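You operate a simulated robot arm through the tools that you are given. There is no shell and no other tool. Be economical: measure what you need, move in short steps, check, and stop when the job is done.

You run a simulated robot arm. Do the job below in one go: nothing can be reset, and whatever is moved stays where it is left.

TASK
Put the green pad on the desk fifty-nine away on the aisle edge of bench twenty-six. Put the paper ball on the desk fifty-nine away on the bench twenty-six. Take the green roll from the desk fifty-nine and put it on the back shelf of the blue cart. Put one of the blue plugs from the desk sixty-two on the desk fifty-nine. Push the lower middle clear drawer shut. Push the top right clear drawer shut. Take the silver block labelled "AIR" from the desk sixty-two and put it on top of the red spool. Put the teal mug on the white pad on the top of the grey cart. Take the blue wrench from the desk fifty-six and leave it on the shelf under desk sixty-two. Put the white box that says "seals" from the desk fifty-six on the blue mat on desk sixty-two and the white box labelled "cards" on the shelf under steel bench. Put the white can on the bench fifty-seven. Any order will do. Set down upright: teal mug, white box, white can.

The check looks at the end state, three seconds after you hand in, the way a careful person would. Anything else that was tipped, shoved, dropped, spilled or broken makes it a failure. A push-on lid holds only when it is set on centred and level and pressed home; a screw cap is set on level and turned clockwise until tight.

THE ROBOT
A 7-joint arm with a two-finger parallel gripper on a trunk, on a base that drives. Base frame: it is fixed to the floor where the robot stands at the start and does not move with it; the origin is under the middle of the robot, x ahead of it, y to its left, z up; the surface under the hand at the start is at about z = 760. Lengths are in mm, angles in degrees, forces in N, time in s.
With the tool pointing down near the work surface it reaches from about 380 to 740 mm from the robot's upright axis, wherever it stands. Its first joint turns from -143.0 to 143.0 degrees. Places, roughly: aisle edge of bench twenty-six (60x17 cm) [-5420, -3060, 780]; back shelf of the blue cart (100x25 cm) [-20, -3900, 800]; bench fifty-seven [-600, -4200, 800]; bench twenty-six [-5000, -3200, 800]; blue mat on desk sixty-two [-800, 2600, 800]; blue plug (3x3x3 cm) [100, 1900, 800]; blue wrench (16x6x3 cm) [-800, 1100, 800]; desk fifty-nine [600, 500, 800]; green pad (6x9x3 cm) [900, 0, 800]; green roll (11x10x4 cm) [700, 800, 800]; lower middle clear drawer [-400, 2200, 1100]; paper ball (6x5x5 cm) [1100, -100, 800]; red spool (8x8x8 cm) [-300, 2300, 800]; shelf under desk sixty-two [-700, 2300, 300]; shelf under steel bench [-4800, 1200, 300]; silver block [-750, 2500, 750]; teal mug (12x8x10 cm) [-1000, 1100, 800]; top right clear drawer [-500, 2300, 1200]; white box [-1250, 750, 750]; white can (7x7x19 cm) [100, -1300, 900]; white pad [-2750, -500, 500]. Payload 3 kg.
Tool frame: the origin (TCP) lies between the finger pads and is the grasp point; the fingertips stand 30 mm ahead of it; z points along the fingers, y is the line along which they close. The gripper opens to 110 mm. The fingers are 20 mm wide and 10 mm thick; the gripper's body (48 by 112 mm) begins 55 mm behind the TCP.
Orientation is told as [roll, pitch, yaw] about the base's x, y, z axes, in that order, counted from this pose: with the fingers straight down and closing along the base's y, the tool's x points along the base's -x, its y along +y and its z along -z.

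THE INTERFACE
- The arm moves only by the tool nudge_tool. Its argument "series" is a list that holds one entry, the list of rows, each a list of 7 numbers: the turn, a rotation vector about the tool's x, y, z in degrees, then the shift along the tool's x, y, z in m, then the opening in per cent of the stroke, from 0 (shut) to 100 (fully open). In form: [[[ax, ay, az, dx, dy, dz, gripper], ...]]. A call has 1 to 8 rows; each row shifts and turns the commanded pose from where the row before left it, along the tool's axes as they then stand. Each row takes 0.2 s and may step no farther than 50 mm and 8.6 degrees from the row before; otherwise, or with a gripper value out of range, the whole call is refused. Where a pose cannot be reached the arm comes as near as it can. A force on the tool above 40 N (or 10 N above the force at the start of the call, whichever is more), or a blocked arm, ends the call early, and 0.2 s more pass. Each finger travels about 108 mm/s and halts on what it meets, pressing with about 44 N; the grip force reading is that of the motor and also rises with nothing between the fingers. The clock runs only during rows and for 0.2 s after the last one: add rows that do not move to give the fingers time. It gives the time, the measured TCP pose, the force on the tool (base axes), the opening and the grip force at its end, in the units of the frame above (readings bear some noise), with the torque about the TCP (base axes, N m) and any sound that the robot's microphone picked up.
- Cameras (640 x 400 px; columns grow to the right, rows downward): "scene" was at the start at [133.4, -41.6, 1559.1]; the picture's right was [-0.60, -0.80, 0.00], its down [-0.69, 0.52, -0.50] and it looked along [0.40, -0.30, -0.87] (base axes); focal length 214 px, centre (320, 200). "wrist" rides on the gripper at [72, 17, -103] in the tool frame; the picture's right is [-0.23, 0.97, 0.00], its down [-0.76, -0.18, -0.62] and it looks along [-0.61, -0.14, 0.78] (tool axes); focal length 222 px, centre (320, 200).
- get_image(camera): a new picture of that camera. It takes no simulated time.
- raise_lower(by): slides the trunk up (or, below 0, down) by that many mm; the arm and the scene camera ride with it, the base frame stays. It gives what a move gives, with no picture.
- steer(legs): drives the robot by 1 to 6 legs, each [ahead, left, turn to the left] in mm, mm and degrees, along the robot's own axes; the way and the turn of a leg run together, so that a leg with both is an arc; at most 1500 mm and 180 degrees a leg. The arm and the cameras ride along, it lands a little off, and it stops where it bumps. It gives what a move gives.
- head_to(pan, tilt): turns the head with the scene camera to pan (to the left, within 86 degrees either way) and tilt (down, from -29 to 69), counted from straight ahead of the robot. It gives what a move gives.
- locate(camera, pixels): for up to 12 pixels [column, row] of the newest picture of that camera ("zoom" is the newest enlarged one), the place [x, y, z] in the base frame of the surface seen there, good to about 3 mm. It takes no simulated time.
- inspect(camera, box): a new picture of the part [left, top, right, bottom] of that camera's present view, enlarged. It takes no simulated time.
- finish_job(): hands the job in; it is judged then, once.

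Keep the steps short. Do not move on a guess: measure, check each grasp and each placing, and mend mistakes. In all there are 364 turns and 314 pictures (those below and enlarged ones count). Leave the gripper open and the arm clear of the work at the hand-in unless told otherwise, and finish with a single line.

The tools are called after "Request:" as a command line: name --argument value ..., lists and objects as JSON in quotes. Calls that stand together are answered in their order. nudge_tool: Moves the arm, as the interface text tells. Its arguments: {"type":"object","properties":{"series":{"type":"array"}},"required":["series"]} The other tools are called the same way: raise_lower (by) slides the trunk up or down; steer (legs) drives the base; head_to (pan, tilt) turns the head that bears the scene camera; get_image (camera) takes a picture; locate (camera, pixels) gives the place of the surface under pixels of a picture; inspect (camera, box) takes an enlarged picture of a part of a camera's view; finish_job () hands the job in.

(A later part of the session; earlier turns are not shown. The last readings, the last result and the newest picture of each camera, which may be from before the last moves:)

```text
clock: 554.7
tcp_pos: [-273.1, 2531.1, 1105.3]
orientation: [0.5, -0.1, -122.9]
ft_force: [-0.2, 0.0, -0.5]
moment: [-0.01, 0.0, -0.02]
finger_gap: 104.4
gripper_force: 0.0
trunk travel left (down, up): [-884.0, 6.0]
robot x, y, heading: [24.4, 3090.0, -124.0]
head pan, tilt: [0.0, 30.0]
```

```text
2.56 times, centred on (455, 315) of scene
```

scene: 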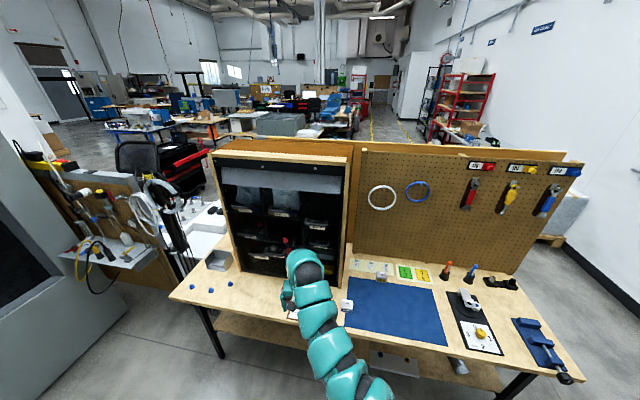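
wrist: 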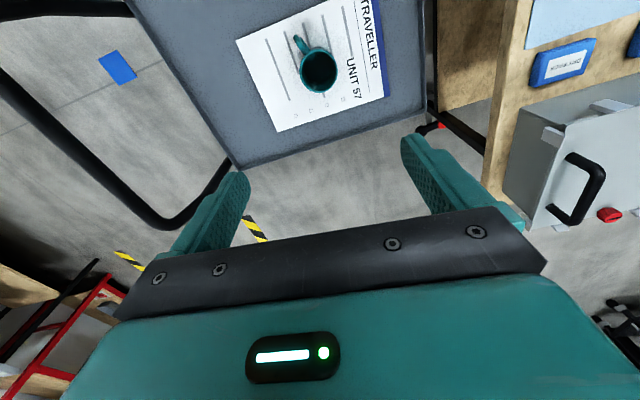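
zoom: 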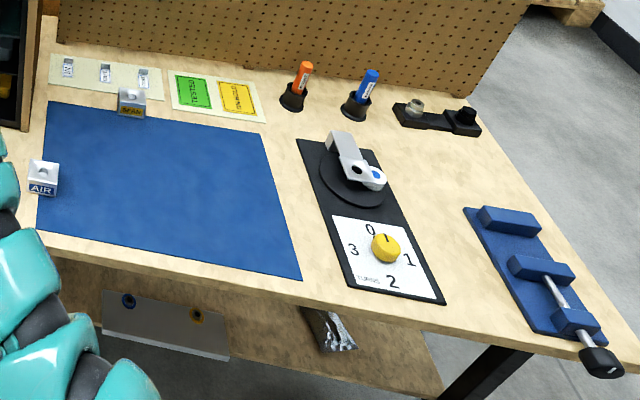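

AIR block found at (42,180) of this zoom. I measure it and then the drawer handles in a fresh zoom.

Request:
locate --camera "zoom" --pixels '[[42, 165], [42, 185], [30, 165], [57, 170], [45, 195], [150, 190], [130, 100], [40, 225], [300, 278], [250, 140], [50, 105]]'

Request:
inspect --camera "scene" --box '[215, 150, 355, 290]'

Request:
locate --camera "zoom" --pixels '[[382, 207], [440, 210], [410, 212], [262, 285], [325, 295], [293, 298], [195, 163], [300, 172], [210, 240], [420, 270], [242, 298], [300, 240]]'

```text
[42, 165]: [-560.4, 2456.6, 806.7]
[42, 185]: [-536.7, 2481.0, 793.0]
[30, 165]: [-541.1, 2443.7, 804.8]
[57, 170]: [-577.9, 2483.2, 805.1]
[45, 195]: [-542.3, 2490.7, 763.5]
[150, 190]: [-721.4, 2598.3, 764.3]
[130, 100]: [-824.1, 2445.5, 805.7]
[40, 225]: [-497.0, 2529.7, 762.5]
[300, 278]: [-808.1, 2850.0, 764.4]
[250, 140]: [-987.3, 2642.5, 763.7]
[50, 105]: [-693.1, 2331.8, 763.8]
```

```text
2.86 times, centred on (285, 220) of scene
```

zoom: 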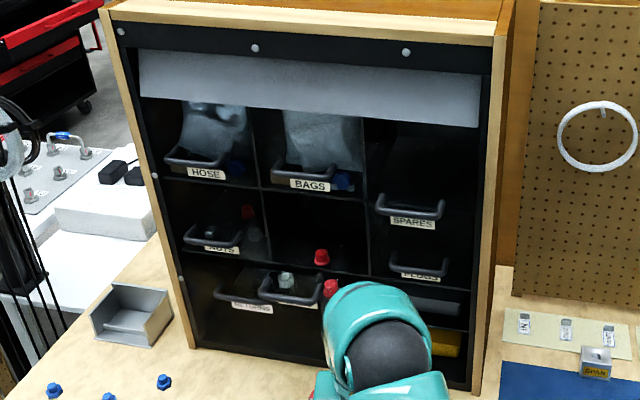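

```text
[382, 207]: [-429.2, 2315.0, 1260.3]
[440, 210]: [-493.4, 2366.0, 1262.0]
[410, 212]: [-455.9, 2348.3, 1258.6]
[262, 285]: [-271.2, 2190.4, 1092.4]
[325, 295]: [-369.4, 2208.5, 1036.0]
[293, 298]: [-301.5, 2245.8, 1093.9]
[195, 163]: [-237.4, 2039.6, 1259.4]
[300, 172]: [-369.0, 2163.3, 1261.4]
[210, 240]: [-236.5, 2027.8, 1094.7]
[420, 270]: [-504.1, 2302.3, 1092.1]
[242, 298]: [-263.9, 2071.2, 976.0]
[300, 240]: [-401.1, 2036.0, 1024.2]
```

The lower-middle drawer sticks out about 106 mm (handle (-301,2246,1094)) and the top-right SPARES about 66 mm (handle (-456,2348,1260)). I raise the hand, close the fingers, face it square to the cabinet, and move in front of SPARES.

Request:
nudge_tool --series '[[[0, 0, 6.4, 0, 0, -0.042, 0], [0, 0, 6.4, 0, 0, -0.042, 0], [0, 0, 0, 0, 0, -0.042, 0], [0, 0, 0, 0, 0, -0.042, 0]]]'

Request:
steer --legs '[[185, -35, 0]]'

Request:
get_image --camera "wrist"

```text
clock: 555.7
tcp_pos: [-287.9, 2492.5, 1195.1]
orientation: [0.5, 0.0, -135.7]
ft_force: [0.2, -0.1, 1.3]
moment: [0.0, 0.02, -0.01]
finger_gap: 0.0
gripper_force: 38.5
out of reach, approached as far as the arm can: row 1, 2, 3, 4
trunk travel left (down, up): [-884.0, 6.0]
robot x, y, heading: [30.4, 3089.7, -123.7]
head pan, tilt: [0.0, 30.0]
```

```text
clock: 557.2
tcp_pos: [-419.6, 2359.5, 1192.6]
orientation: [0.5, 0.0, -135.5]
ft_force: [0.3, -0.1, -0.1]
moment: [0.0, -0.03, 0.0]
finger_gap: 0.4
gripper_force: 37.9
trunk travel left (down, up): [-884.0, 6.0]
robot x, y, heading: [-100.9, 2959.8, -123.8]
head pan, tilt: [0.0, 30.0]
```

```text
203 pictures are left
```

wrist: 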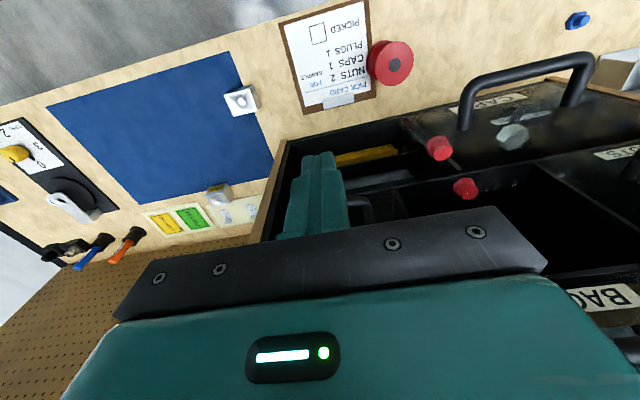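

At this height the arm is at its limit with the tool upright. I tilt the tool 59° forward (fingertips toward the cabinet), backing up and rising.

Request:
nudge_tool --series '[[[0, -8.4, 0, 0.005, 0, 0, 0], [0, -8.4, 0, 0.005, 0, 0, 0], [0, -8.4, 0, 0, 0, -0.01, 0], [0, -8.4, 0, 0, 0, -0.025, 0], [0, -8.4, 0, 0, 0, -0.025, 0], [0, -8.4, 0, 0, 0, -0.025, 0], [0, -8.4, 0, 0, 0, -0.025, 0]]]'

Request:
get_image --camera "wrist"

```text
clock: 558.8
tcp_pos: [-369.1, 2402.8, 1278.2]
orientation: [1.0, -59.2, -136.5]
ft_force: [-0.2, -0.1, -0.6]
moment: [0.01, -0.01, -0.02]
finger_gap: 0.0
gripper_force: 38.4
out of reach, approached as far as the arm can: row 1
trunk travel left (down, up): [-884.0, 6.0]
robot x, y, heading: [-104.1, 2953.8, -124.0]
head pan, tilt: [0.0, 30.0]
```

```text
202 pictures are left
```

wrist: 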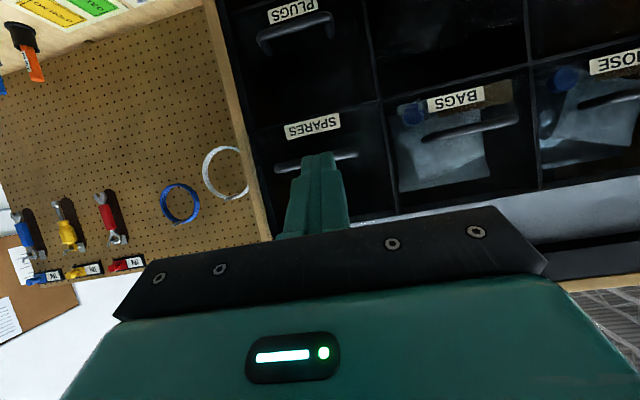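

Request:
locate --camera "wrist" --pixels '[[285, 166], [350, 155], [312, 128], [470, 130], [455, 100], [295, 40], [260, 160], [400, 150]]'

```text
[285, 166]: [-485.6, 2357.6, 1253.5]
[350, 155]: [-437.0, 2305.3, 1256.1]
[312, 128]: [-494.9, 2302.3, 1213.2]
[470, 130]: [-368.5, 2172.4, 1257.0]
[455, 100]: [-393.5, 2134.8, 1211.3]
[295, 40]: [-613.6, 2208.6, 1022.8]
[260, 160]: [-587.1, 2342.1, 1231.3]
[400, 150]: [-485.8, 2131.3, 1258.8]
```

SPARES handle centre ≈ (-461,2331,1256), the fingertip is about 90 mm in front. I approach and push straight in with small steps.

Request:
nudge_tool --series '[[[0, 0, 0, -0.0205, -0.0055, 0.0344, 0], [0, 0, 0, -0.0205, -0.0055, 0.0344, 0], [0, 0, 0, -0.0077, 0, 0.0129, 0], [0, 0, 0, -0.0077, 0, 0.0129, 0], [0, 0, 0, -0.0077, 0, 0.0129, 0], [0, 0, 0, -0.0077, 0, 0.0129, 0]]]'

Request:
get_image --camera "wrist"

```text
clock: 560.2
tcp_pos: [-476.5, 2311.1, 1277.3]
orientation: [0.9, -58.9, -136.3]
ft_force: [-0.8, 0.3, 0.0]
moment: [-0.01, 0.02, -0.02]
finger_gap: 0.0
gripper_force: 37.8
trunk travel left (down, up): [-884.0, 6.0]
robot x, y, heading: [-104.0, 2957.3, -123.9]
head pan, tilt: [0.0, 30.0]
```

```text
201 pictures are left
```

wrist: 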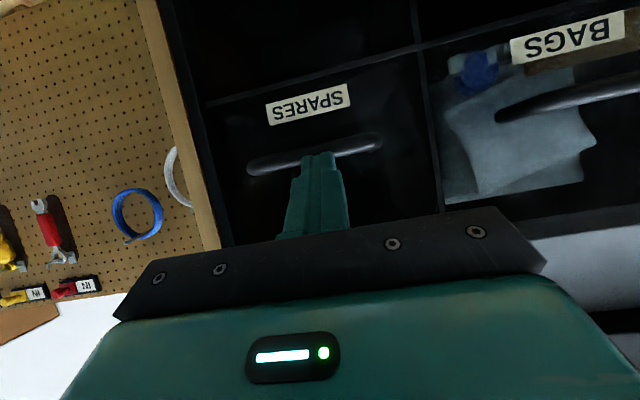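

Request:
locate --camera "wrist" --pixels '[[255, 168], [375, 142], [290, 160], [350, 147], [308, 102], [560, 100], [565, 40]]'

```text
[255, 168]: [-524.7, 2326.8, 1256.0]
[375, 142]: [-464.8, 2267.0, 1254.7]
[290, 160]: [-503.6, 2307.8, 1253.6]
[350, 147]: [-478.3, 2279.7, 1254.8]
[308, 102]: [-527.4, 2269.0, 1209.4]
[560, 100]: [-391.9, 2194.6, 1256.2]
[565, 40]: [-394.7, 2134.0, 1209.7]
```

Label planes of SPARES and BAGS now match. I push a few mm more to feel the stop, then back off.

Request:
nudge_tool --series '[[[0, 0, 0, -0.0041, 0, 0.0069, 0], [0, 0, 0, 0, 0, 0, 0]]]'

Request:
nudge_tool --series '[[[0, 0, 0, 0.0205, 0, -0.0344, 0], [0, 0, 0, 0.0205, 0, -0.0344, 0], [0, 0, 0, 0.0205, 0, -0.0344, 0], [0, 0, 0, 0.0205, 0, -0.0344, 0]]]'

```text
clock: 560.8
tcp_pos: [-477.1, 2309.3, 1278.4]
orientation: [0.9, -59.0, -136.2]
ft_force: [20.1, 24.2, -0.8]
moment: [0.55, -0.41, 0.1]
finger_gap: 0.0
gripper_force: 37.6
trunk travel left (down, up): [-884.0, 6.0]
robot x, y, heading: [-103.9, 2957.8, -123.7]
head pan, tilt: [0.0, 30.0]
```

```text
clock: 561.8
tcp_pos: [-367.0, 2420.1, 1278.5]
orientation: [0.6, -58.8, -136.1]
ft_force: [-0.5, 0.1, -0.4]
moment: [-0.01, 0.05, 0.01]
finger_gap: 0.1
gripper_force: 37.9
trunk travel left (down, up): [-884.0, 6.0]
robot x, y, heading: [-102.1, 2958.9, -123.8]
head pan, tilt: [0.0, 30.0]
```

SPARES is shut (firm stop). Now the lower-middle drawer: I lower the trunk 172 mm, slide sideways 171 mm and begin pushing.

Request:
raise_lower --by -172

Request:
nudge_tool --series '[[[0, 0, 0, 0, 0.0428, 0, 0], [0, 0, 0, 0, 0.0428, 0, 0], [0, 0, 0, 0, 0.0428, 0, 0], [0, 0, 0, 0, 0.0428, 0, 0]]]'

Request:
get_image --camera "wrist"

```text
clock: 563.7
tcp_pos: [-368.5, 2420.4, 1105.7]
orientation: [1.0, -58.9, -136.3]
ft_force: [-0.6, 0.3, -0.7]
moment: [0.0, 0.01, -0.02]
finger_gap: 0.1
gripper_force: 37.7
trunk travel left (down, up): [-712.0, 178.0]
robot x, y, heading: [-105.1, 2960.8, -123.7]
head pan, tilt: [0.0, 30.0]
```

```text
clock: 564.7
tcp_pos: [-247.1, 2294.7, 1107.1]
orientation: [0.8, -58.8, -136.2]
ft_force: [-0.6, -0.3, -0.3]
moment: [0.0, 0.01, 0.01]
finger_gap: 0.1
gripper_force: 37.4
trunk travel left (down, up): [-712.0, 178.0]
robot x, y, heading: [-105.1, 2954.4, -124.0]
head pan, tilt: [0.0, 30.0]
```

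```text
200 pictures are left
```

wrist: 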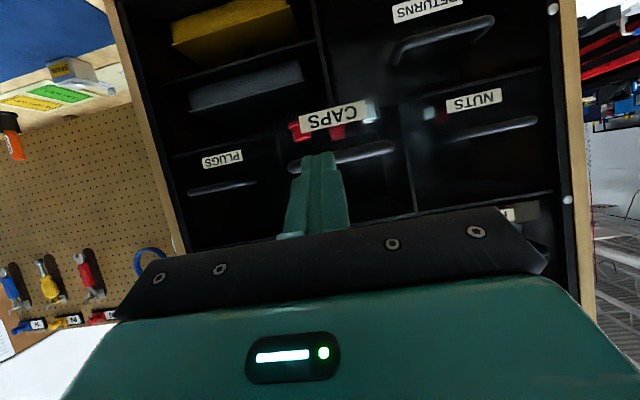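

The CAPS handle is right before the fingertip. I shift 12 mm and push.

Request:
nudge_tool --series '[[[0, 0, 0, -0.018, 0.012, 0.03, 0], [0, 0, 0, -0.0077, 0, 0.0129, 0], [0, 0, 0, -0.0077, 0, 0.0129, 0], [0, 0, 0, -0.0077, 0, 0.0129, 0], [0, 0, 0, -0.0077, 0, 0.0129, 0], [0, 0, 0, -0.0077, 0, 0.0129, 0], [0, 0, 0, -0.0077, 0, 0.0129, 0], [0, 0, 0, -0.0077, 0, 0.0129, 0]]]'

Request:
nudge_tool --series '[[[0, 0, 0, -0.0052, 0, 0.0086, 0], [0, 0, 0, -0.0052, 0, 0.0086, 0], [0, 0, 0, 0, 0, 0, 0]]]'

Request:
get_image --camera "wrist"

```text
clock: 566.5
tcp_pos: [-339.6, 2190.1, 1105.0]
orientation: [0.9, -58.9, -136.2]
ft_force: [0.2, 0.2, 0.0]
moment: [0.04, 0.01, 0.0]
finger_gap: 0.3
gripper_force: 37.1
trunk travel left (down, up): [-712.0, 178.0]
robot x, y, heading: [-101.9, 2956.3, -123.9]
head pan, tilt: [0.0, 30.0]
```

```text
clock: 567.3
tcp_pos: [-346.3, 2181.1, 1109.6]
orientation: [1.5, -58.8, -136.2]
ft_force: [8.5, 21.2, 5.6]
moment: [0.31, -0.07, -0.16]
finger_gap: 0.1
gripper_force: 37.7
trunk travel left (down, up): [-712.0, 178.0]
robot x, y, heading: [-103.2, 2955.8, -123.7]
head pan, tilt: [0.0, 30.0]
stopped in row 3: the force on the tool passed its limit at 41 N (the readings are from after the stop); the commanded pose is now the measured one
```

```text
199 pictures are left
```

wrist: 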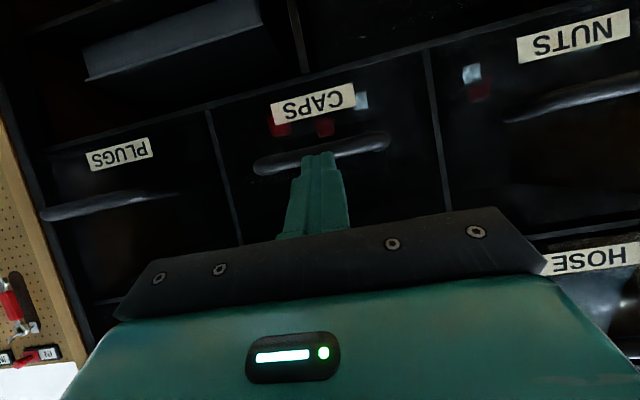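

Request:
locate --camera "wrist" --pixels '[[312, 102], [120, 153], [570, 37], [285, 162], [360, 148]]'

Request:
nudge_tool --series '[[[0, 0, 0, 0.0205, 0, -0.0344, 0], [0, 0, 0, 0.0205, 0, -0.0344, 0], [0, 0, 0, 0.0205, 0, -0.0344, 0], [0, 0, 0, 0.0205, 0, -0.0344, 0], [0, 0, 0, 0.0205, 0, -0.0344, 0]]]'

```text
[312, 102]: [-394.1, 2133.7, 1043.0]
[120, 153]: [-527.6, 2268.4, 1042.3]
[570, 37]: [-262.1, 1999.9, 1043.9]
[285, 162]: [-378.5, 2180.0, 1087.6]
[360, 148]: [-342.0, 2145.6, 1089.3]
```

```text
clock: 568.5
tcp_pos: [-205.2, 2319.0, 1106.9]
orientation: [0.9, -58.7, -136.0]
ft_force: [-0.6, -0.1, 0.0]
moment: [-0.02, 0.01, -0.01]
finger_gap: 0.0
gripper_force: 37.0
trunk travel left (down, up): [-712.0, 178.0]
robot x, y, heading: [-104.4, 2957.5, -124.0]
head pan, tilt: [0.0, 30.0]
```

All three labels are in one plane: the drawer is shut. Now the AIR block: I untilt the tool and move over it.

Request:
nudge_tool --series '[[[0, 8.4, 0, 0, 0, 0, 50], [0, 8.4, 0, 0, 0, 0, 50], [0, 8.4, 0, 0, 0, 0, 50], [0, 8.4, 0, 0, 0, 0, 50], [0, 8.4, 0, 0, 0, 0, 50], [0, 8.4, 0, 0, 0, 0, 50], [0, 8.4, 0, 0, 0, 0, 50]]]'

Request:
nudge_tool --series '[[[0, 0, 0, -0.019, -0.0437, 0, 60], [0, 0, 0, -0.019, -0.0437, 0, 60], [0, 0, 0, -0.019, -0.0437, 0, 60], [0, 0, 0, -0.019, -0.0437, 0, 60], [0, 0, 0, -0.019, -0.0437, 0.012, 60], [0, 0, 0, -0.019, -0.0437, 0.012, 60], [0, 0, 0, -0.019, -0.0437, 0.012, 60], [0, 0, 0, -0.019, -0.0437, 0.012, 60]]]'

Request:
get_image --camera "wrist"

```text
clock: 570.1
tcp_pos: [-210.2, 2318.2, 1106.9]
orientation: [0.4, 0.4, -135.4]
ft_force: [-0.2, -0.2, -0.4]
moment: [0.02, -0.04, -0.02]
finger_gap: 55.0
gripper_force: 0.1
trunk travel left (down, up): [-712.0, 178.0]
robot x, y, heading: [-105.8, 2957.9, -124.1]
head pan, tilt: [0.0, 30.0]
```

```text
clock: 571.9
tcp_pos: [-407.9, 2378.0, 1107.4]
orientation: [0.5, 0.1, -135.2]
ft_force: [0.2, 0.2, 0.3]
moment: [0.05, 0.03, -0.01]
finger_gap: 66.1
gripper_force: 0.0
out of reach, approached as far as the arm can: row 4, 5, 6, 7, 8
trunk travel left (down, up): [-712.0, 178.0]
robot x, y, heading: [-103.0, 2959.0, -124.0]
head pan, tilt: [0.0, 30.0]
```

```text
198 pictures are left
```

wrist: 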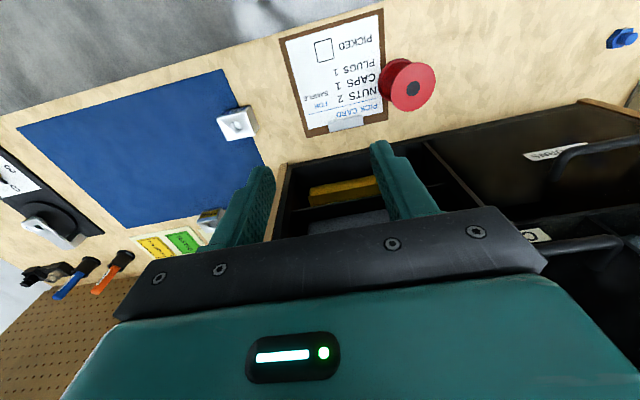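

It stopped at a limit; I measure the block and spool here.

Request:
locate --camera "wrist" --pixels '[[222, 117], [245, 108], [255, 128], [230, 140], [238, 123], [410, 87], [384, 85], [433, 85], [408, 62], [408, 110]]'

Request:
inspect --camera "wrist" --box '[200, 50, 460, 180]'

```text
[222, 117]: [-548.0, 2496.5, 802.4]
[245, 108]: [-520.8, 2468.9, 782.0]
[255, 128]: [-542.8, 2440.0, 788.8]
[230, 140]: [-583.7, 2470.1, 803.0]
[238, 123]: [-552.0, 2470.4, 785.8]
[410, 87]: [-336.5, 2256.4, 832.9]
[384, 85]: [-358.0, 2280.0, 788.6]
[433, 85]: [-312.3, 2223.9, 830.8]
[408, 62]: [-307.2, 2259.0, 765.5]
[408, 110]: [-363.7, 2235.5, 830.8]
```

```text
2.46 times, centred on (330, 115) of wrist
```

zoom: 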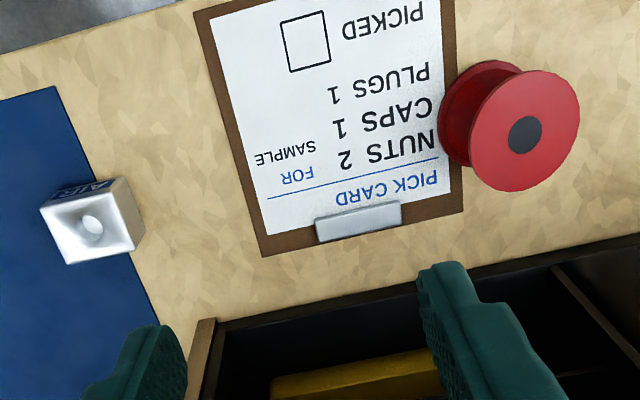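

Request:
locate --camera "zoom" --pixels '[[48, 212], [112, 202], [132, 245], [72, 258], [525, 132], [472, 132], [577, 130], [525, 75], [525, 188], [120, 190]]'

```text
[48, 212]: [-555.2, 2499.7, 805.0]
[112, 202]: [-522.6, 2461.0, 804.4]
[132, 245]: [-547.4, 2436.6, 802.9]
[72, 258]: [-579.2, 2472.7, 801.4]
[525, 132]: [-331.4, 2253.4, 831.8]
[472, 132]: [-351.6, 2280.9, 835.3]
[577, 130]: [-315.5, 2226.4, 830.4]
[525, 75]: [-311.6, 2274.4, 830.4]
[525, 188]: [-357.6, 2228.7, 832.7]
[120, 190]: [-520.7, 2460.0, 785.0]
```

Block: centre (-551,2468), 50×35 mm, top 804. Spool: centre (-334,2253), top 832. I turn 5°, descend and move over the block.

Request:
nudge_tool --series '[[[0, 0, 5, 0, 0, 0.045, 80], [0, 0, 0, 0, 0, 0.045, 80], [0, 0, 0, -0.0094, -0.0412, 0.028, 80], [0, 0, 0, -0.0094, -0.0412, 0.028, 80], [0, 0, 0, -0.0094, -0.0412, 0.028, 80], [0, 0, 0, -0.0094, -0.0412, 0.028, 80], [0, 0, 0, 0, 0, 0.04, 80]]]'

Request:
get_image --camera "wrist"

```text
refused: row 3 steps farther than a row can; nothing moved
```

```text
196 pictures are left
```

wrist: 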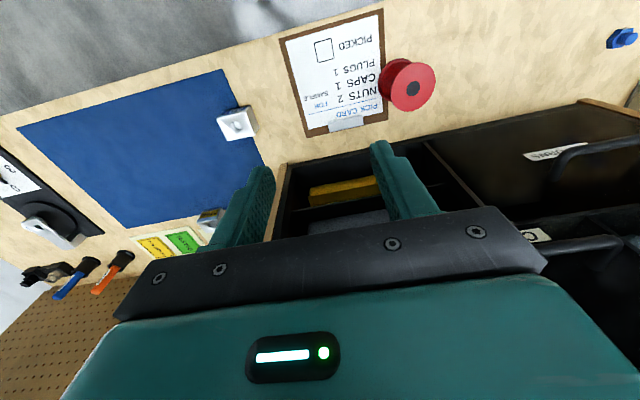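

Request:
nudge_tool --series '[[[0, 0, 5, 0, 0, 0.045, 80], [0, 0, 0, 0, 0, 0.045, 80], [0, 0, 0, -0.0129, -0.0402, 0.02, 80], [0, 0, 0, -0.0129, -0.0402, 0.02, 80], [0, 0, 0, -0.0129, -0.0402, 0.02, 80], [0, 0, 0, -0.0129, -0.0402, 0.02, 80], [0, 0, 0, 0, 0, 0.045, 80], [0, 0, 0, 0, 0, 0.03, 80]]]'

Request:
get_image --camera "wrist"

```text
clock: 573.7
tcp_pos: [-525.9, 2402.0, 968.1]
orientation: [0.5, 0.3, -136.7]
ft_force: [0.8, -0.3, 0.3]
moment: [0.01, 0.01, 0.0]
finger_gap: 88.1
gripper_force: 0.1
out of reach, approached as far as the arm can: row 1, 2, 3, 4
trunk travel left (down, up): [-712.0, 178.0]
robot x, y, heading: [-104.3, 2955.9, -123.8]
head pan, tilt: [0.0, 30.0]
```

```text
195 pictures are left
```

wrist: 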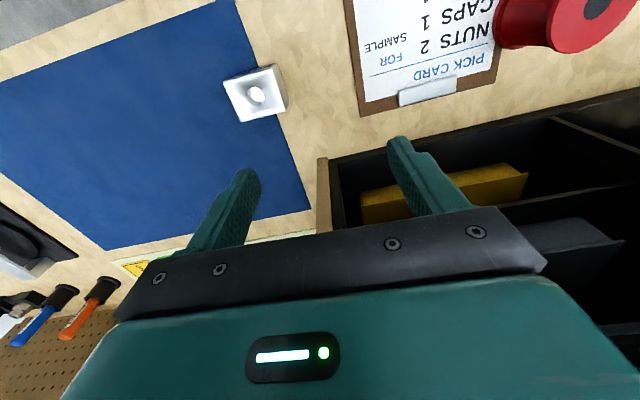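

Request:
nudge_tool --series '[[[0, 0, 3.6, 0.0135, -0.0326, 0.02, 80], [0, 0, 0, 0.0135, -0.0326, 0.02, 80], [0, 0, 0, 0, 0, 0.04, 80], [0, 0, 0, 0, 0, 0.035, 80]]]'

Request:
get_image --camera "wrist"

```text
clock: 574.7
tcp_pos: [-552.1, 2457.0, 845.6]
orientation: [0.4, 0.2, -140.4]
ft_force: [-0.1, 1.3, 0.2]
moment: [0.0, 0.04, -0.01]
finger_gap: 88.0
gripper_force: 0.0
out of reach, approached as far as the arm can: row 1, 2
trunk travel left (down, up): [-712.0, 178.0]
robot x, y, heading: [-101.0, 2956.7, -123.9]
head pan, tilt: [0.0, 30.0]
```

```text
194 pictures are left
```

wrist: 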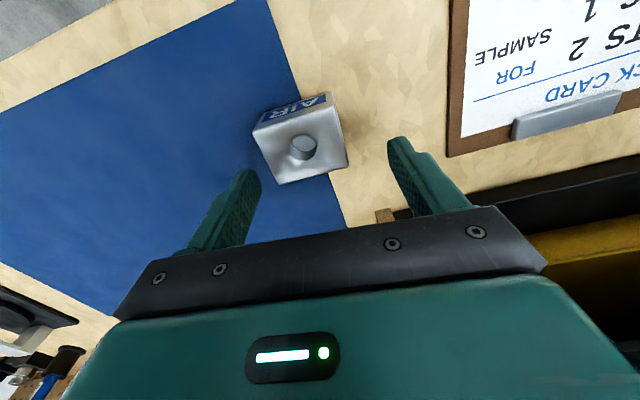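

AIR label visible; I correct by (1,11) mm, descend, close and lift.

Request:
nudge_tool --series '[[[0, 0, 0, 0.0078, -0.0078, 0, 80], [0, 0, 0, 0, 0, 0.025, 80], [0, 0, 0, 0, 0, 0.022, 80], [0, 0, 0, 0, 0, 0, 10], [0, 0, 0, 0, 0, 0, 10], [0, 0, 0, 0, 0, 0, 10], [0, 0, 0, 0, 0, -0.045, 10], [0, 0, 0, 0, 0, -0.045, 10]]]'

Request:
get_image --camera "wrist"

```text
clock: 576.5
tcp_pos: [-551.0, 2467.9, 890.0]
orientation: [0.4, 0.4, -140.1]
ft_force: [-0.3, 0.2, -2.2]
moment: [-0.02, -0.03, 0.01]
finger_gap: 57.8
gripper_force: 44.1
trunk travel left (down, up): [-712.0, 178.0]
robot x, y, heading: [-101.4, 2953.1, -124.0]
head pan, tilt: [0.0, 30.0]
```

```text
193 pictures are left
```

wrist: 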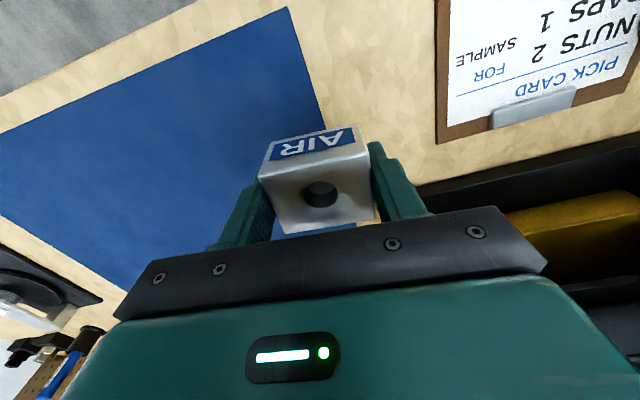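

AIR block held. I drive sideways toward the spool and then measure the spool again.

Request:
nudge_tool --series '[[[0, 0, 0, 0, 0, -0.03, 10]]]'

Request:
steer --legs '[[35, 180, 0]]'

Request:
get_image --camera "wrist"

```text
clock: 576.9
tcp_pos: [-554.0, 2467.6, 914.8]
orientation: [0.4, 0.2, -140.3]
ft_force: [0.7, 0.0, -3.7]
moment: [0.0, 0.04, 0.0]
finger_gap: 57.8
gripper_force: 44.3
out of reach, approached as far as the arm can: row 1
trunk travel left (down, up): [-712.0, 178.0]
robot x, y, heading: [-105.0, 2959.0, -123.9]
head pan, tilt: [0.0, 30.0]
```

```text
clock: 578.4
tcp_pos: [-422.2, 2336.2, 914.7]
orientation: [0.4, 0.2, -140.2]
ft_force: [0.2, -0.7, -1.5]
moment: [0.02, -0.01, 0.0]
finger_gap: 57.8
gripper_force: 44.1
trunk travel left (down, up): [-712.0, 178.0]
robot x, y, heading: [24.5, 2826.8, -123.9]
head pan, tilt: [0.0, 30.0]
```

```text
192 pictures are left
```

wrist: 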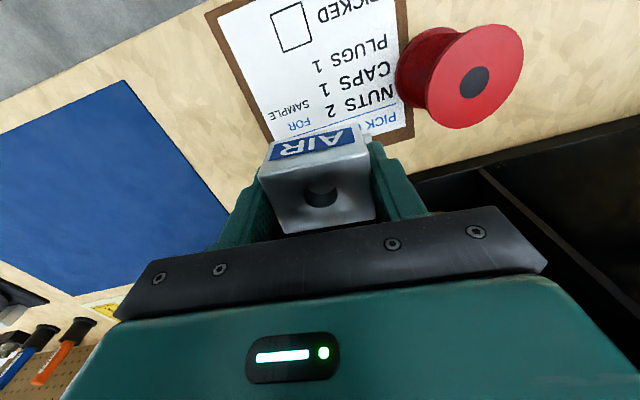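

Request:
locate --camera "wrist" --pixels '[[474, 82], [428, 85], [520, 60], [470, 30], [470, 127], [440, 50], [510, 105]]'

```text
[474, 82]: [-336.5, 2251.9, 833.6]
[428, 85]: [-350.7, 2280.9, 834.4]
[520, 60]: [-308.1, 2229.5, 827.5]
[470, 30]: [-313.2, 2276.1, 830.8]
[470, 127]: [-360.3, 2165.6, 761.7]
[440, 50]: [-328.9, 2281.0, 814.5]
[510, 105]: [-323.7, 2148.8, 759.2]
```

Spool centre ≈ (-334.5,2252). I move the block over it and descend near contact.

Request:
nudge_tool --series '[[[0, 0, 0, 0.0045, 0.0403, 0, 10], [0, 0, 0, 0.0045, 0.0403, 0, 10], [0, 0, 0, 0.0045, 0.0403, 0, 10], [0, 0, 0, 0, 0, 0.03, 10], [0, 0, 0, 0, 0, 0.01, 10], [0, 0, 0, 0, 0, 0, 10]]]'

Request:
get_image --camera "wrist"

```text
clock: 579.8
tcp_pos: [-335.1, 2251.9, 875.3]
orientation: [0.4, 0.3, -140.2]
ft_force: [0.9, -0.1, -2.2]
moment: [0.0, 0.0, 0.0]
finger_gap: 58.0
gripper_force: 45.0
trunk travel left (down, up): [-712.0, 178.0]
robot x, y, heading: [31.1, 2829.3, -124.0]
head pan, tilt: [0.0, 30.0]
```

```text
191 pictures are left
```

wrist: 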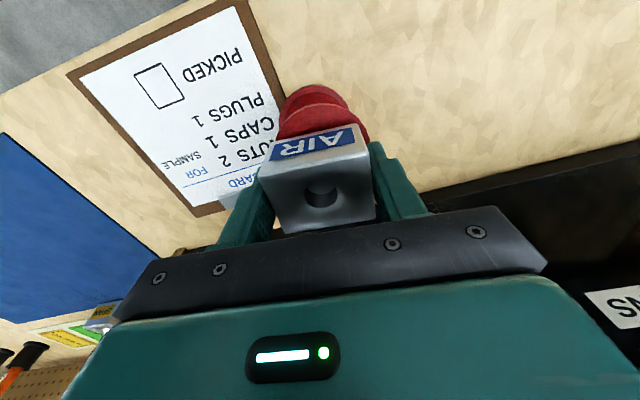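

Request:
nudge_tool --series '[[[0, 0, 0, 0, 0, 0.003, 10], [0, 0, 0, 0, 0, 0.002, 10], [0, 0, 0, 0, 0, 0.002, 10], [0, 0, 0, 0, 0, 0, 10]]]'

```text
clock: 580.8
tcp_pos: [-334.6, 2253.4, 870.2]
orientation: [0.5, -0.1, -140.2]
ft_force: [-3.8, -0.9, 22.2]
moment: [0.45, 0.64, 0.09]
finger_gap: 57.7
gripper_force: 43.9
trunk travel left (down, up): [-712.0, 178.0]
robot x, y, heading: [26.1, 2826.7, -123.6]
head pan, tilt: [0.0, 30.0]
```

Contact (22 N). I ease off, open gently, and rise.

Request:
nudge_tool --series '[[[0, 0, 0, 0, 0, -0.0015, 10], [0, 0, 0, 0, 0, 0, 56], [0, 0, 0, 0, 0, 0, 62], [0, 0, 0, 0, 0, 0, 72], [0, 0, 0, 0, 0, -0.03, 72], [0, 0, 0, 0, 0, -0.045, 72]]]'

Request:
get_image --camera "wrist"

```text
clock: 582.2
tcp_pos: [-333.6, 2252.5, 944.8]
orientation: [0.5, 0.2, -140.1]
ft_force: [0.4, -1.0, -0.6]
moment: [0.0, -0.01, -0.01]
finger_gap: 79.4
gripper_force: 0.1
trunk travel left (down, up): [-712.0, 178.0]
robot x, y, heading: [28.5, 2829.3, -123.6]
head pan, tilt: [0.0, 30.0]
```

```text
190 pictures are left
```

wrist: 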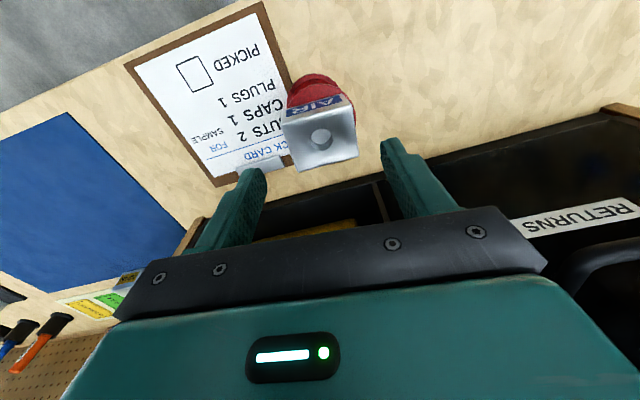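

The AIR block rests centred on the spool. Next the blue plugs: I look left-front.

Request:
head_to --pan 25 --tilt 45

Request:
get_image --camera "scene"

```text
clock: 583.1
tcp_pos: [-334.9, 2253.2, 945.7]
orientation: [0.4, 0.2, -140.1]
ft_force: [-0.4, 0.0, 0.3]
moment: [0.03, 0.01, -0.01]
finger_gap: 79.3
gripper_force: 0.1
trunk travel left (down, up): [-712.0, 178.0]
robot x, y, heading: [26.5, 2828.5, -123.9]
head pan, tilt: [25.0, 45.0]
```

```text
189 pictures are left
```

scene: 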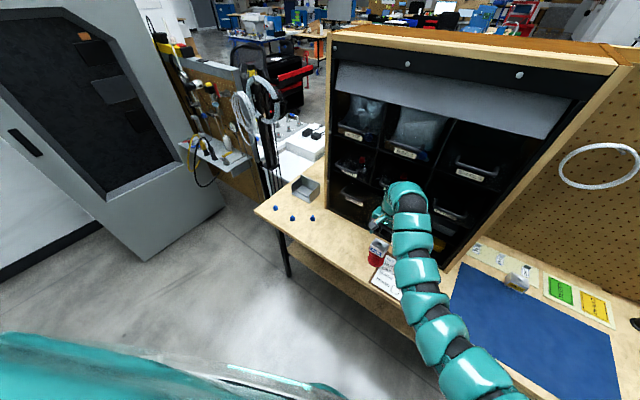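

Request:
locate --camera "scene" --pixels '[[275, 207], [292, 217], [312, 217], [256, 210], [300, 190], [262, 200]]'

Request:
inspect --camera "scene" --box '[240, 170, 340, 240]'

```text
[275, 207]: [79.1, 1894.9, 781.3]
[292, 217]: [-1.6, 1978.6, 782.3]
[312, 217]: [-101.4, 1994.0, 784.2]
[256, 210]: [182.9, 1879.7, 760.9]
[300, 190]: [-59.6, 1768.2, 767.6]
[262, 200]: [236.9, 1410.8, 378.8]
```

```text
5.71 times, centred on (290, 205) of scene
```

zoom: 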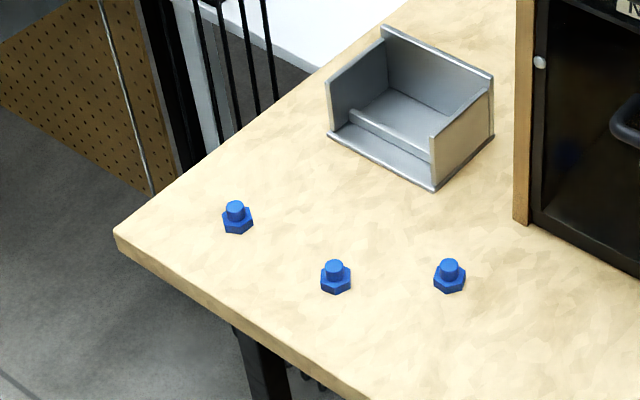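

Request:
locate --camera "scene" --pixels '[[222, 212], [150, 258], [100, 232], [285, 275]]'

Request:
locate --camera "zoom" --pixels '[[335, 265], [335, 288], [322, 278], [350, 278], [320, 275]]'

```text
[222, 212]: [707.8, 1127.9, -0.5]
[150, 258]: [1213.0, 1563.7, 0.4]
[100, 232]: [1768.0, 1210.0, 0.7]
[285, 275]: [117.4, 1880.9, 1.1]
```

```text
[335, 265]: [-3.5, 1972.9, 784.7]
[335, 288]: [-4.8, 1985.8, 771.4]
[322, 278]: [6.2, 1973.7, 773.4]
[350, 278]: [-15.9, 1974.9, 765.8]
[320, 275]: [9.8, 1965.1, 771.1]
```

The middle plug is at (-4,1973), top 785. I drive so the hand is over it.

Request:
steer --legs '[[48, 431, 0]]'

Request:
get_image --camera "wrist"

```text
clock: 585.8
tcp_pos: [-7.7, 1975.8, 945.7]
orientation: [0.3, 0.2, -140.5]
ft_force: [0.4, -1.0, 0.3]
moment: [-0.01, 0.03, -0.02]
finger_gap: 79.1
gripper_force: 0.0
trunk travel left (down, up): [-712.0, 178.0]
robot x, y, heading: [356.6, 2549.6, -123.8]
head pan, tilt: [25.0, 45.0]
```

```text
187 pictures are left
```

wrist: 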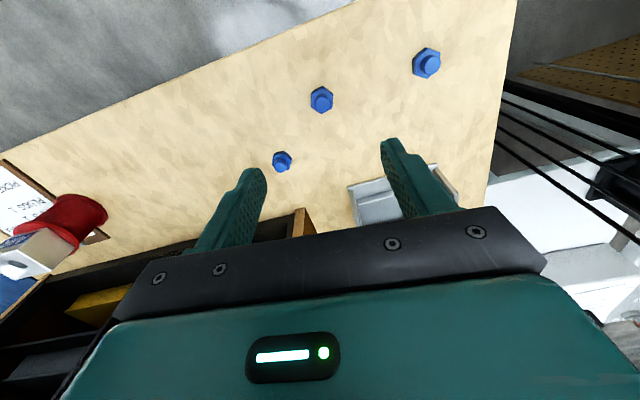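

Request:
locate --camera "wrist" --pixels '[[323, 99], [310, 99], [332, 101], [320, 88], [320, 111]]'

Request:
nudge_tool --series '[[[0, 0, 0, 0, 0, 0.045, 60], [0, 0, 0, 0, 0, 0.045, 60]]]'

Request:
inspect --camera "wrist" --box '[200, 60, 440, 200]'

```text
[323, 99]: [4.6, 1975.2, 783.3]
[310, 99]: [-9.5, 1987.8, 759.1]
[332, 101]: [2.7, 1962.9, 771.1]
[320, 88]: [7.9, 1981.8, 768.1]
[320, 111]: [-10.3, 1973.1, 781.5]
```

```text
clock: 586.4
tcp_pos: [-7.3, 1974.2, 855.1]
orientation: [0.5, 0.0, -140.4]
ft_force: [-0.2, -0.3, 1.3]
moment: [-0.04, -0.01, 0.02]
finger_gap: 66.1
gripper_force: 0.1
trunk travel left (down, up): [-712.0, 178.0]
robot x, y, heading: [350.7, 2550.1, -124.3]
head pan, tilt: [25.0, 45.0]
```

```text
2.67 times, centred on (320, 130) of wrist
```

zoom: 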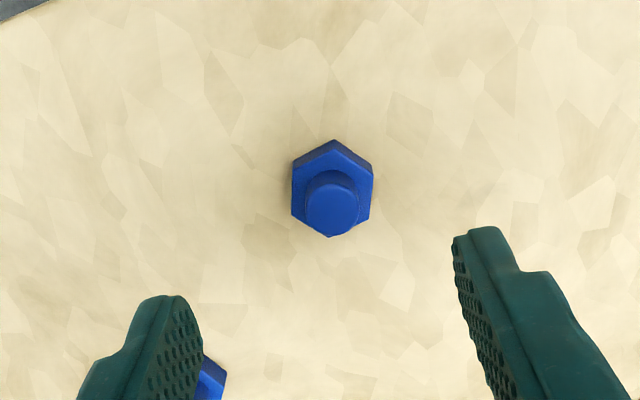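

Hex plug right below, flats facing the fingers. I centre, descend, close and lift.

Request:
nudge_tool --series '[[[0, 0, 0, 0.005, 0.003, 0, 60], [0, 0, 0, 0, 0, 0.04, 60], [0, 0, 0, 0, 0, 0.022, 60], [0, 0, 0, 0, 0, 0, 5], [0, 0, 0, 0, 0, 0, 5], [0, 0, 0, 0, 0, 0, 5], [0, 0, 0, 0, 0, -0.045, 5], [0, 0, 0, 0, 0, -0.045, 5]]]'

Request:
get_image --camera "wrist"

```text
clock: 588.2
tcp_pos: [-1.3, 1974.6, 883.3]
orientation: [0.4, 0.2, -140.2]
ft_force: [0.6, 0.2, -0.9]
moment: [-0.02, 0.0, 0.0]
finger_gap: 25.5
gripper_force: 44.2
trunk travel left (down, up): [-712.0, 178.0]
robot x, y, heading: [356.4, 2550.7, -123.7]
head pan, tilt: [25.0, 45.0]
```

```text
185 pictures are left
```

wrist: 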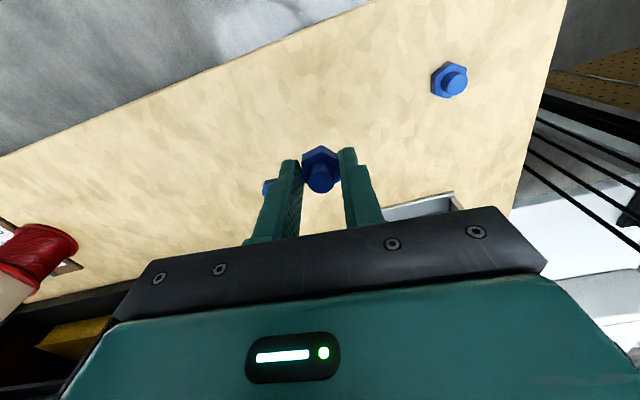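

Plug held (gap 25). I raise the trunk and drive the known way back around to desk fifty-nine.

Request:
raise_lower --by 175

Request:
steer --legs '[[-267, -571, 0], [0, 0, 122], [-841, 234, 0], [-708, 225, 0], [-316, -503, 0], [0, 0, 75]]'

Request:
steer --legs '[[-939, 343, 0], [-1058, 46, 0], [-970, -763, 0], [-197, -896, 0], [795, -1064, 0]]'

```text
clock: 590.1
tcp_pos: [-1.6, 1975.6, 1057.9]
orientation: [0.4, 0.3, -140.6]
ft_force: [0.3, -0.2, 0.3]
moment: [0.03, -0.03, -0.01]
finger_gap: 25.0
gripper_force: 43.7
trunk travel left (down, up): [-887.0, 3.0]
robot x, y, heading: [352.8, 2551.1, -123.7]
head pan, tilt: [25.0, 45.0]
```

```text
clock: 612.9
tcp_pos: [-1683.8, 3742.6, 1057.9]
orientation: [0.5, 0.2, 57.4]
ft_force: [-0.2, 0.9, -0.1]
moment: [0.01, -0.02, 0.0]
finger_gap: 22.5
gripper_force: 44.1
trunk travel left (down, up): [-887.0, 3.0]
robot x, y, heading: [-1846.5, 3086.8, 74.1]
head pan, tilt: [25.0, 45.0]
```

```text
clock: 627.0
tcp_pos: [-2280.5, 1137.0, 1059.7]
orientation: [1.8, -1.0, 58.7]
ft_force: [-2.3, 0.4, 3.0]
moment: [-0.05, -0.01, -0.06]
finger_gap: 22.4
gripper_force: 43.7
trunk travel left (down, up): [-887.0, 3.0]
robot x, y, heading: [-2430.4, 471.1, 74.8]
head pan, tilt: [25.0, 45.0]
stopped in leg 3: the force on the tool passed its limit at 163 N (the readings are from after the stop); the commanded pose is now the measured one
```

The hand bumped the panel at desk fifty-six's west end. I look at what was touched.

Request:
get_image --camera "wrist"

Request:
head_to --pan 0 --tilt 40

Request:
get_image --camera "scene"

```text
184 pictures are left
```

wrist: 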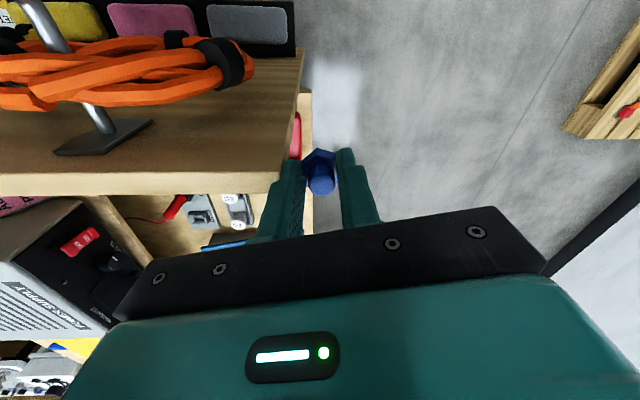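

```text
clock: 627.9
tcp_pos: [-2280.3, 1135.7, 1060.8]
orientation: [1.8, -1.0, 58.6]
ft_force: [-5.0, 2.5, 0.7]
moment: [0.0, 0.0, -0.01]
finger_gap: 22.5
gripper_force: 43.9
trunk travel left (down, up): [-887.0, 3.0]
robot x, y, heading: [-2430.5, 471.9, 74.5]
head pan, tilt: [0.0, 40.0]
```

```text
183 pictures are left
```

scene: 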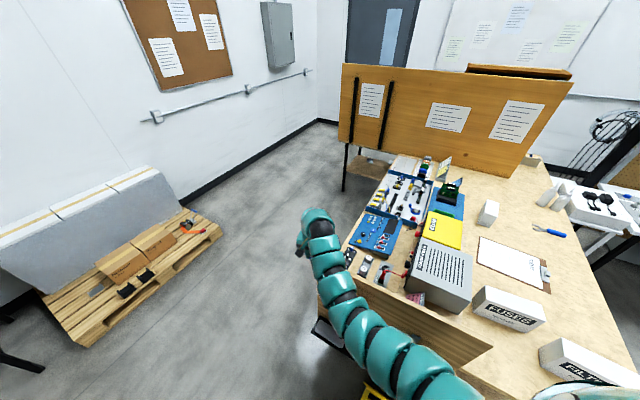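

Only the fixed wooden panel's edge was touched; plug still held, cable bundle in place. I move clear to the west and go on with the arm pointing away from obstacles.

Request:
steer --legs '[[-19, 254, 0], [-364, -184, 0], [0, 0, -74], [1096, -430, 0], [803, 393, 0], [0, 0, 47]]'

Request:
head_to --pan -30 --tilt 40

Request:
get_image --camera "scene"

```text
clock: 647.2
tcp_pos: [-245.4, 598.4, 1060.7]
orientation: [1.8, -1.0, 31.2]
ft_force: [-0.5, 0.1, 0.7]
moment: [0.04, -0.02, -0.01]
finger_gap: 22.6
gripper_force: 44.4
trunk travel left (down, up): [-887.0, 3.0]
robot x, y, heading: [-684.5, 77.1, 47.2]
head pan, tilt: [0.0, 40.0]
```

```text
clock: 648.1
tcp_pos: [-244.5, 598.4, 1060.8]
orientation: [1.8, -1.1, 31.2]
ft_force: [0.2, 0.8, -0.4]
moment: [0.02, 0.01, 0.01]
finger_gap: 22.5
gripper_force: 44.2
trunk travel left (down, up): [-887.0, 3.0]
robot x, y, heading: [-687.8, 78.5, 46.9]
head pan, tilt: [-30.0, 40.0]
```

```text
182 pictures are left
```

scene: 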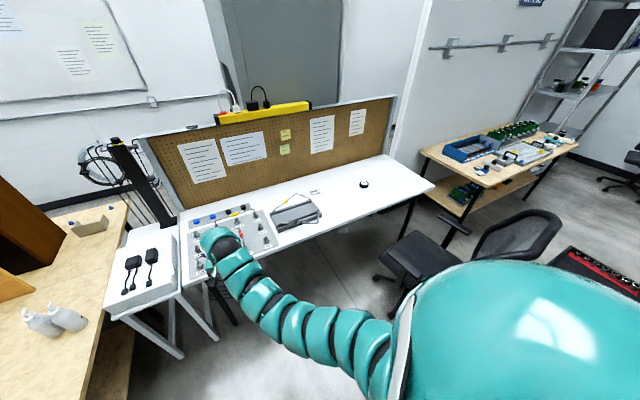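

I drive to the desk front and bring the plug over a free area near (640,290), descending on the way.

Request:
steer --legs '[[625, -562, 0]]'

Request:
nudge_tool --series '[[[0, 0, 0, 0.0182, -0.0416, 0.02, 5], [0, 0, 0, 0.0182, -0.0416, 0.02, 5], [0, 0, 0, 0.0182, -0.0416, 0.02, 5], [0, 0, 0, 0.0182, -0.0416, 0.02, 5], [0, 0, 0, 0.0182, -0.0416, 0.02, 5], [0, 0, 0, 0.0182, -0.0416, 0.02, 5], [0, 0, 0, 0.0182, -0.0416, 0.02, 5], [0, 0, 0, 0.0182, -0.0416, 0.02, 5]]]'

Request:
get_image --camera "wrist"

```text
clock: 652.6
tcp_pos: [596.0, 667.4, 1059.9]
orientation: [1.8, -1.0, 31.2]
ft_force: [1.0, -0.5, 0.1]
moment: [0.01, 0.0, -0.01]
finger_gap: 22.7
gripper_force: 44.3
trunk travel left (down, up): [-887.0, 3.0]
robot x, y, heading: [152.6, 147.7, 47.2]
head pan, tilt: [-30.0, 40.0]
```

```text
clock: 654.4
tcp_pos: [644.4, 311.9, 888.1]
orientation: [1.8, -1.0, 31.3]
ft_force: [-0.1, -0.7, -0.4]
moment: [0.02, 0.04, -0.02]
finger_gap: 22.8
gripper_force: 44.2
trunk travel left (down, up): [-887.0, 3.0]
robot x, y, heading: [153.9, 146.1, 46.8]
head pan, tilt: [-30.0, 40.0]
```

```text
181 pictures are left
```

wrist: 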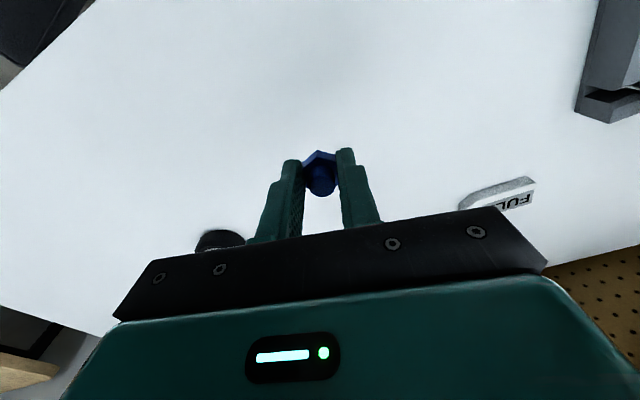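

Free desk below. I level the tool and lower to contact.

Request:
nudge_tool --series '[[[1.8, 1, 0, 0, 0, 0.04, 5], [0, 0, 0, 0, 0, 0.04, 5], [0, 0, 0, 0, 0, 0.009, 5], [0, 0, 0, 0, 0, 0.003, 5], [0, 0, 0, 0, 0, 0.003, 5], [0, 0, 0, 0, 0, 0, 5]]]'

```text
clock: 655.8
tcp_pos: [643.3, 314.8, 794.0]
orientation: [0.0, -0.2, 31.2]
ft_force: [0.9, -1.1, 2.0]
moment: [-0.01, -0.02, 0.01]
finger_gap: 22.6
gripper_force: 44.1
trunk travel left (down, up): [-887.0, 3.0]
robot x, y, heading: [153.9, 146.9, 47.1]
head pan, tilt: [-30.0, 40.0]
```

Request:
nudge_tool --series '[[[0, 0, 0, 0, 0, 0.002, 5], [0, 0, 0, 0, 0, 0, 30], [0, 0, 0, 0, 0, 0, 45], [0, 0, 0, 0, 0, -0.03, 45], [0, 0, 0, 0, 0, -0.045, 45]]]'

Request:
get_image --camera "wrist"

```text
clock: 657.0
tcp_pos: [642.4, 315.1, 866.1]
orientation: [-0.1, 0.0, 31.1]
ft_force: [-0.7, -0.3, 0.2]
moment: [-0.01, 0.02, 0.01]
finger_gap: 49.6
gripper_force: 0.1
trunk travel left (down, up): [-887.0, 3.0]
robot x, y, heading: [154.7, 148.5, 47.4]
head pan, tilt: [-30.0, 40.0]
```

```text
180 pictures are left
```

wrist: 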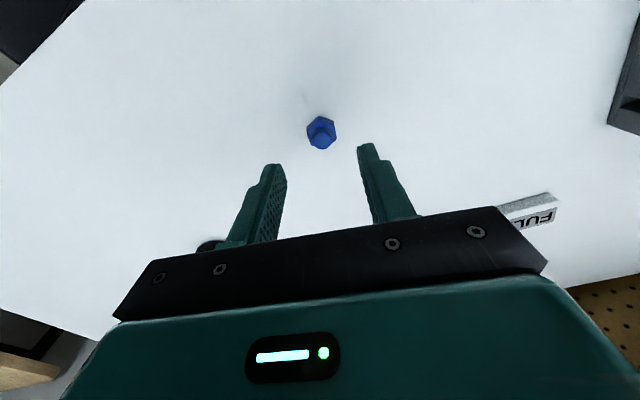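

The plug stands on desk fifty-nine. Now I mend the chair: I move to the inner desk place and swing the hand toward the right armrest.

Request:
steer --legs '[[184, -35, 0], [1, -67, 0]]'

Request:
nudge_tool --series '[[[0, 0, 5.4, 0.0216, -0.0445, 0, 0], [0, 0, 5.4, 0.0173, -0.0463, 0, 0], [0, 0, 5.4, 0.0129, -0.0478, 0, 0], [0, 0, 5.4, 0.0083, -0.0487, 0, 0], [0, 0, 5.4, 0.0037, -0.0493, 0, 0], [0, 0, 5.4, -0.001, -0.0494, 0, 0], [0, 0, 5.4, -0.0056, -0.0491, 0, 0], [0, 0, 5.4, -0.0102, -0.0484, 0, 0]]]'

Request:
nudge_tool --series '[[[0, 0, 5.4, -0.0147, -0.0472, 0, 0], [0, 0, 5.4, -0.0191, -0.0456, 0, 0], [0, 0, 5.4, -0.0233, -0.0436, 0, 0], [0, 0, 5.4, -0.0273, -0.0412, 0, 0], [0, 0, 5.4, -0.0311, -0.0385, 0, 0]]]'

Request:
get_image --camera "wrist"

```text
clock: 659.3
tcp_pos: [844.3, 381.7, 865.9]
orientation: [-0.2, 0.0, 31.3]
ft_force: [-0.3, -0.7, 0.1]
moment: [0.02, -0.02, -0.02]
finger_gap: 49.4
gripper_force: 0.0
trunk travel left (down, up): [-887.0, 3.0]
robot x, y, heading: [356.1, 215.0, 47.3]
head pan, tilt: [-30.0, 40.0]
stopped in leg 2: the robot was blocked; the commanded pose is now the measured one
```

```text
clock: 661.1
tcp_pos: [881.5, -13.4, 865.1]
orientation: [0.0, 0.0, -11.9]
ft_force: [0.2, -0.6, 0.1]
moment: [0.0, 0.0, -0.01]
finger_gap: 0.2
gripper_force: 37.4
trunk travel left (down, up): [-887.0, 3.0]
robot x, y, heading: [356.6, 213.6, 46.9]
head pan, tilt: [-30.0, 40.0]
```

```text
clock: 662.3
tcp_pos: [906.0, -259.2, 863.3]
orientation: [0.1, 0.0, -39.0]
ft_force: [0.5, -0.2, -0.4]
moment: [0.02, -0.01, 0.01]
finger_gap: 0.0
gripper_force: 37.6
trunk travel left (down, up): [-887.0, 3.0]
robot x, y, heading: [352.8, 216.8, 47.4]
head pan, tilt: [-30.0, 40.0]
```

```text
179 pictures are left
```

wrist: 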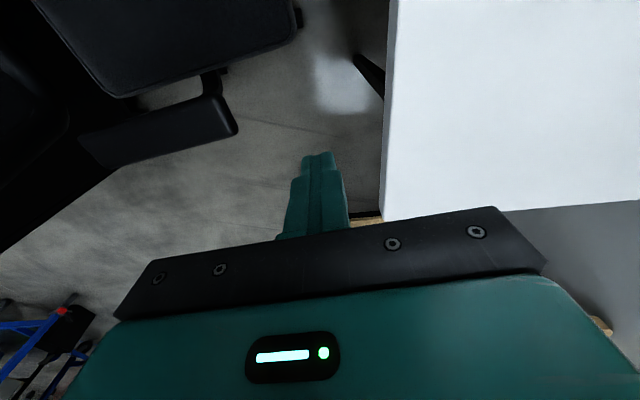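

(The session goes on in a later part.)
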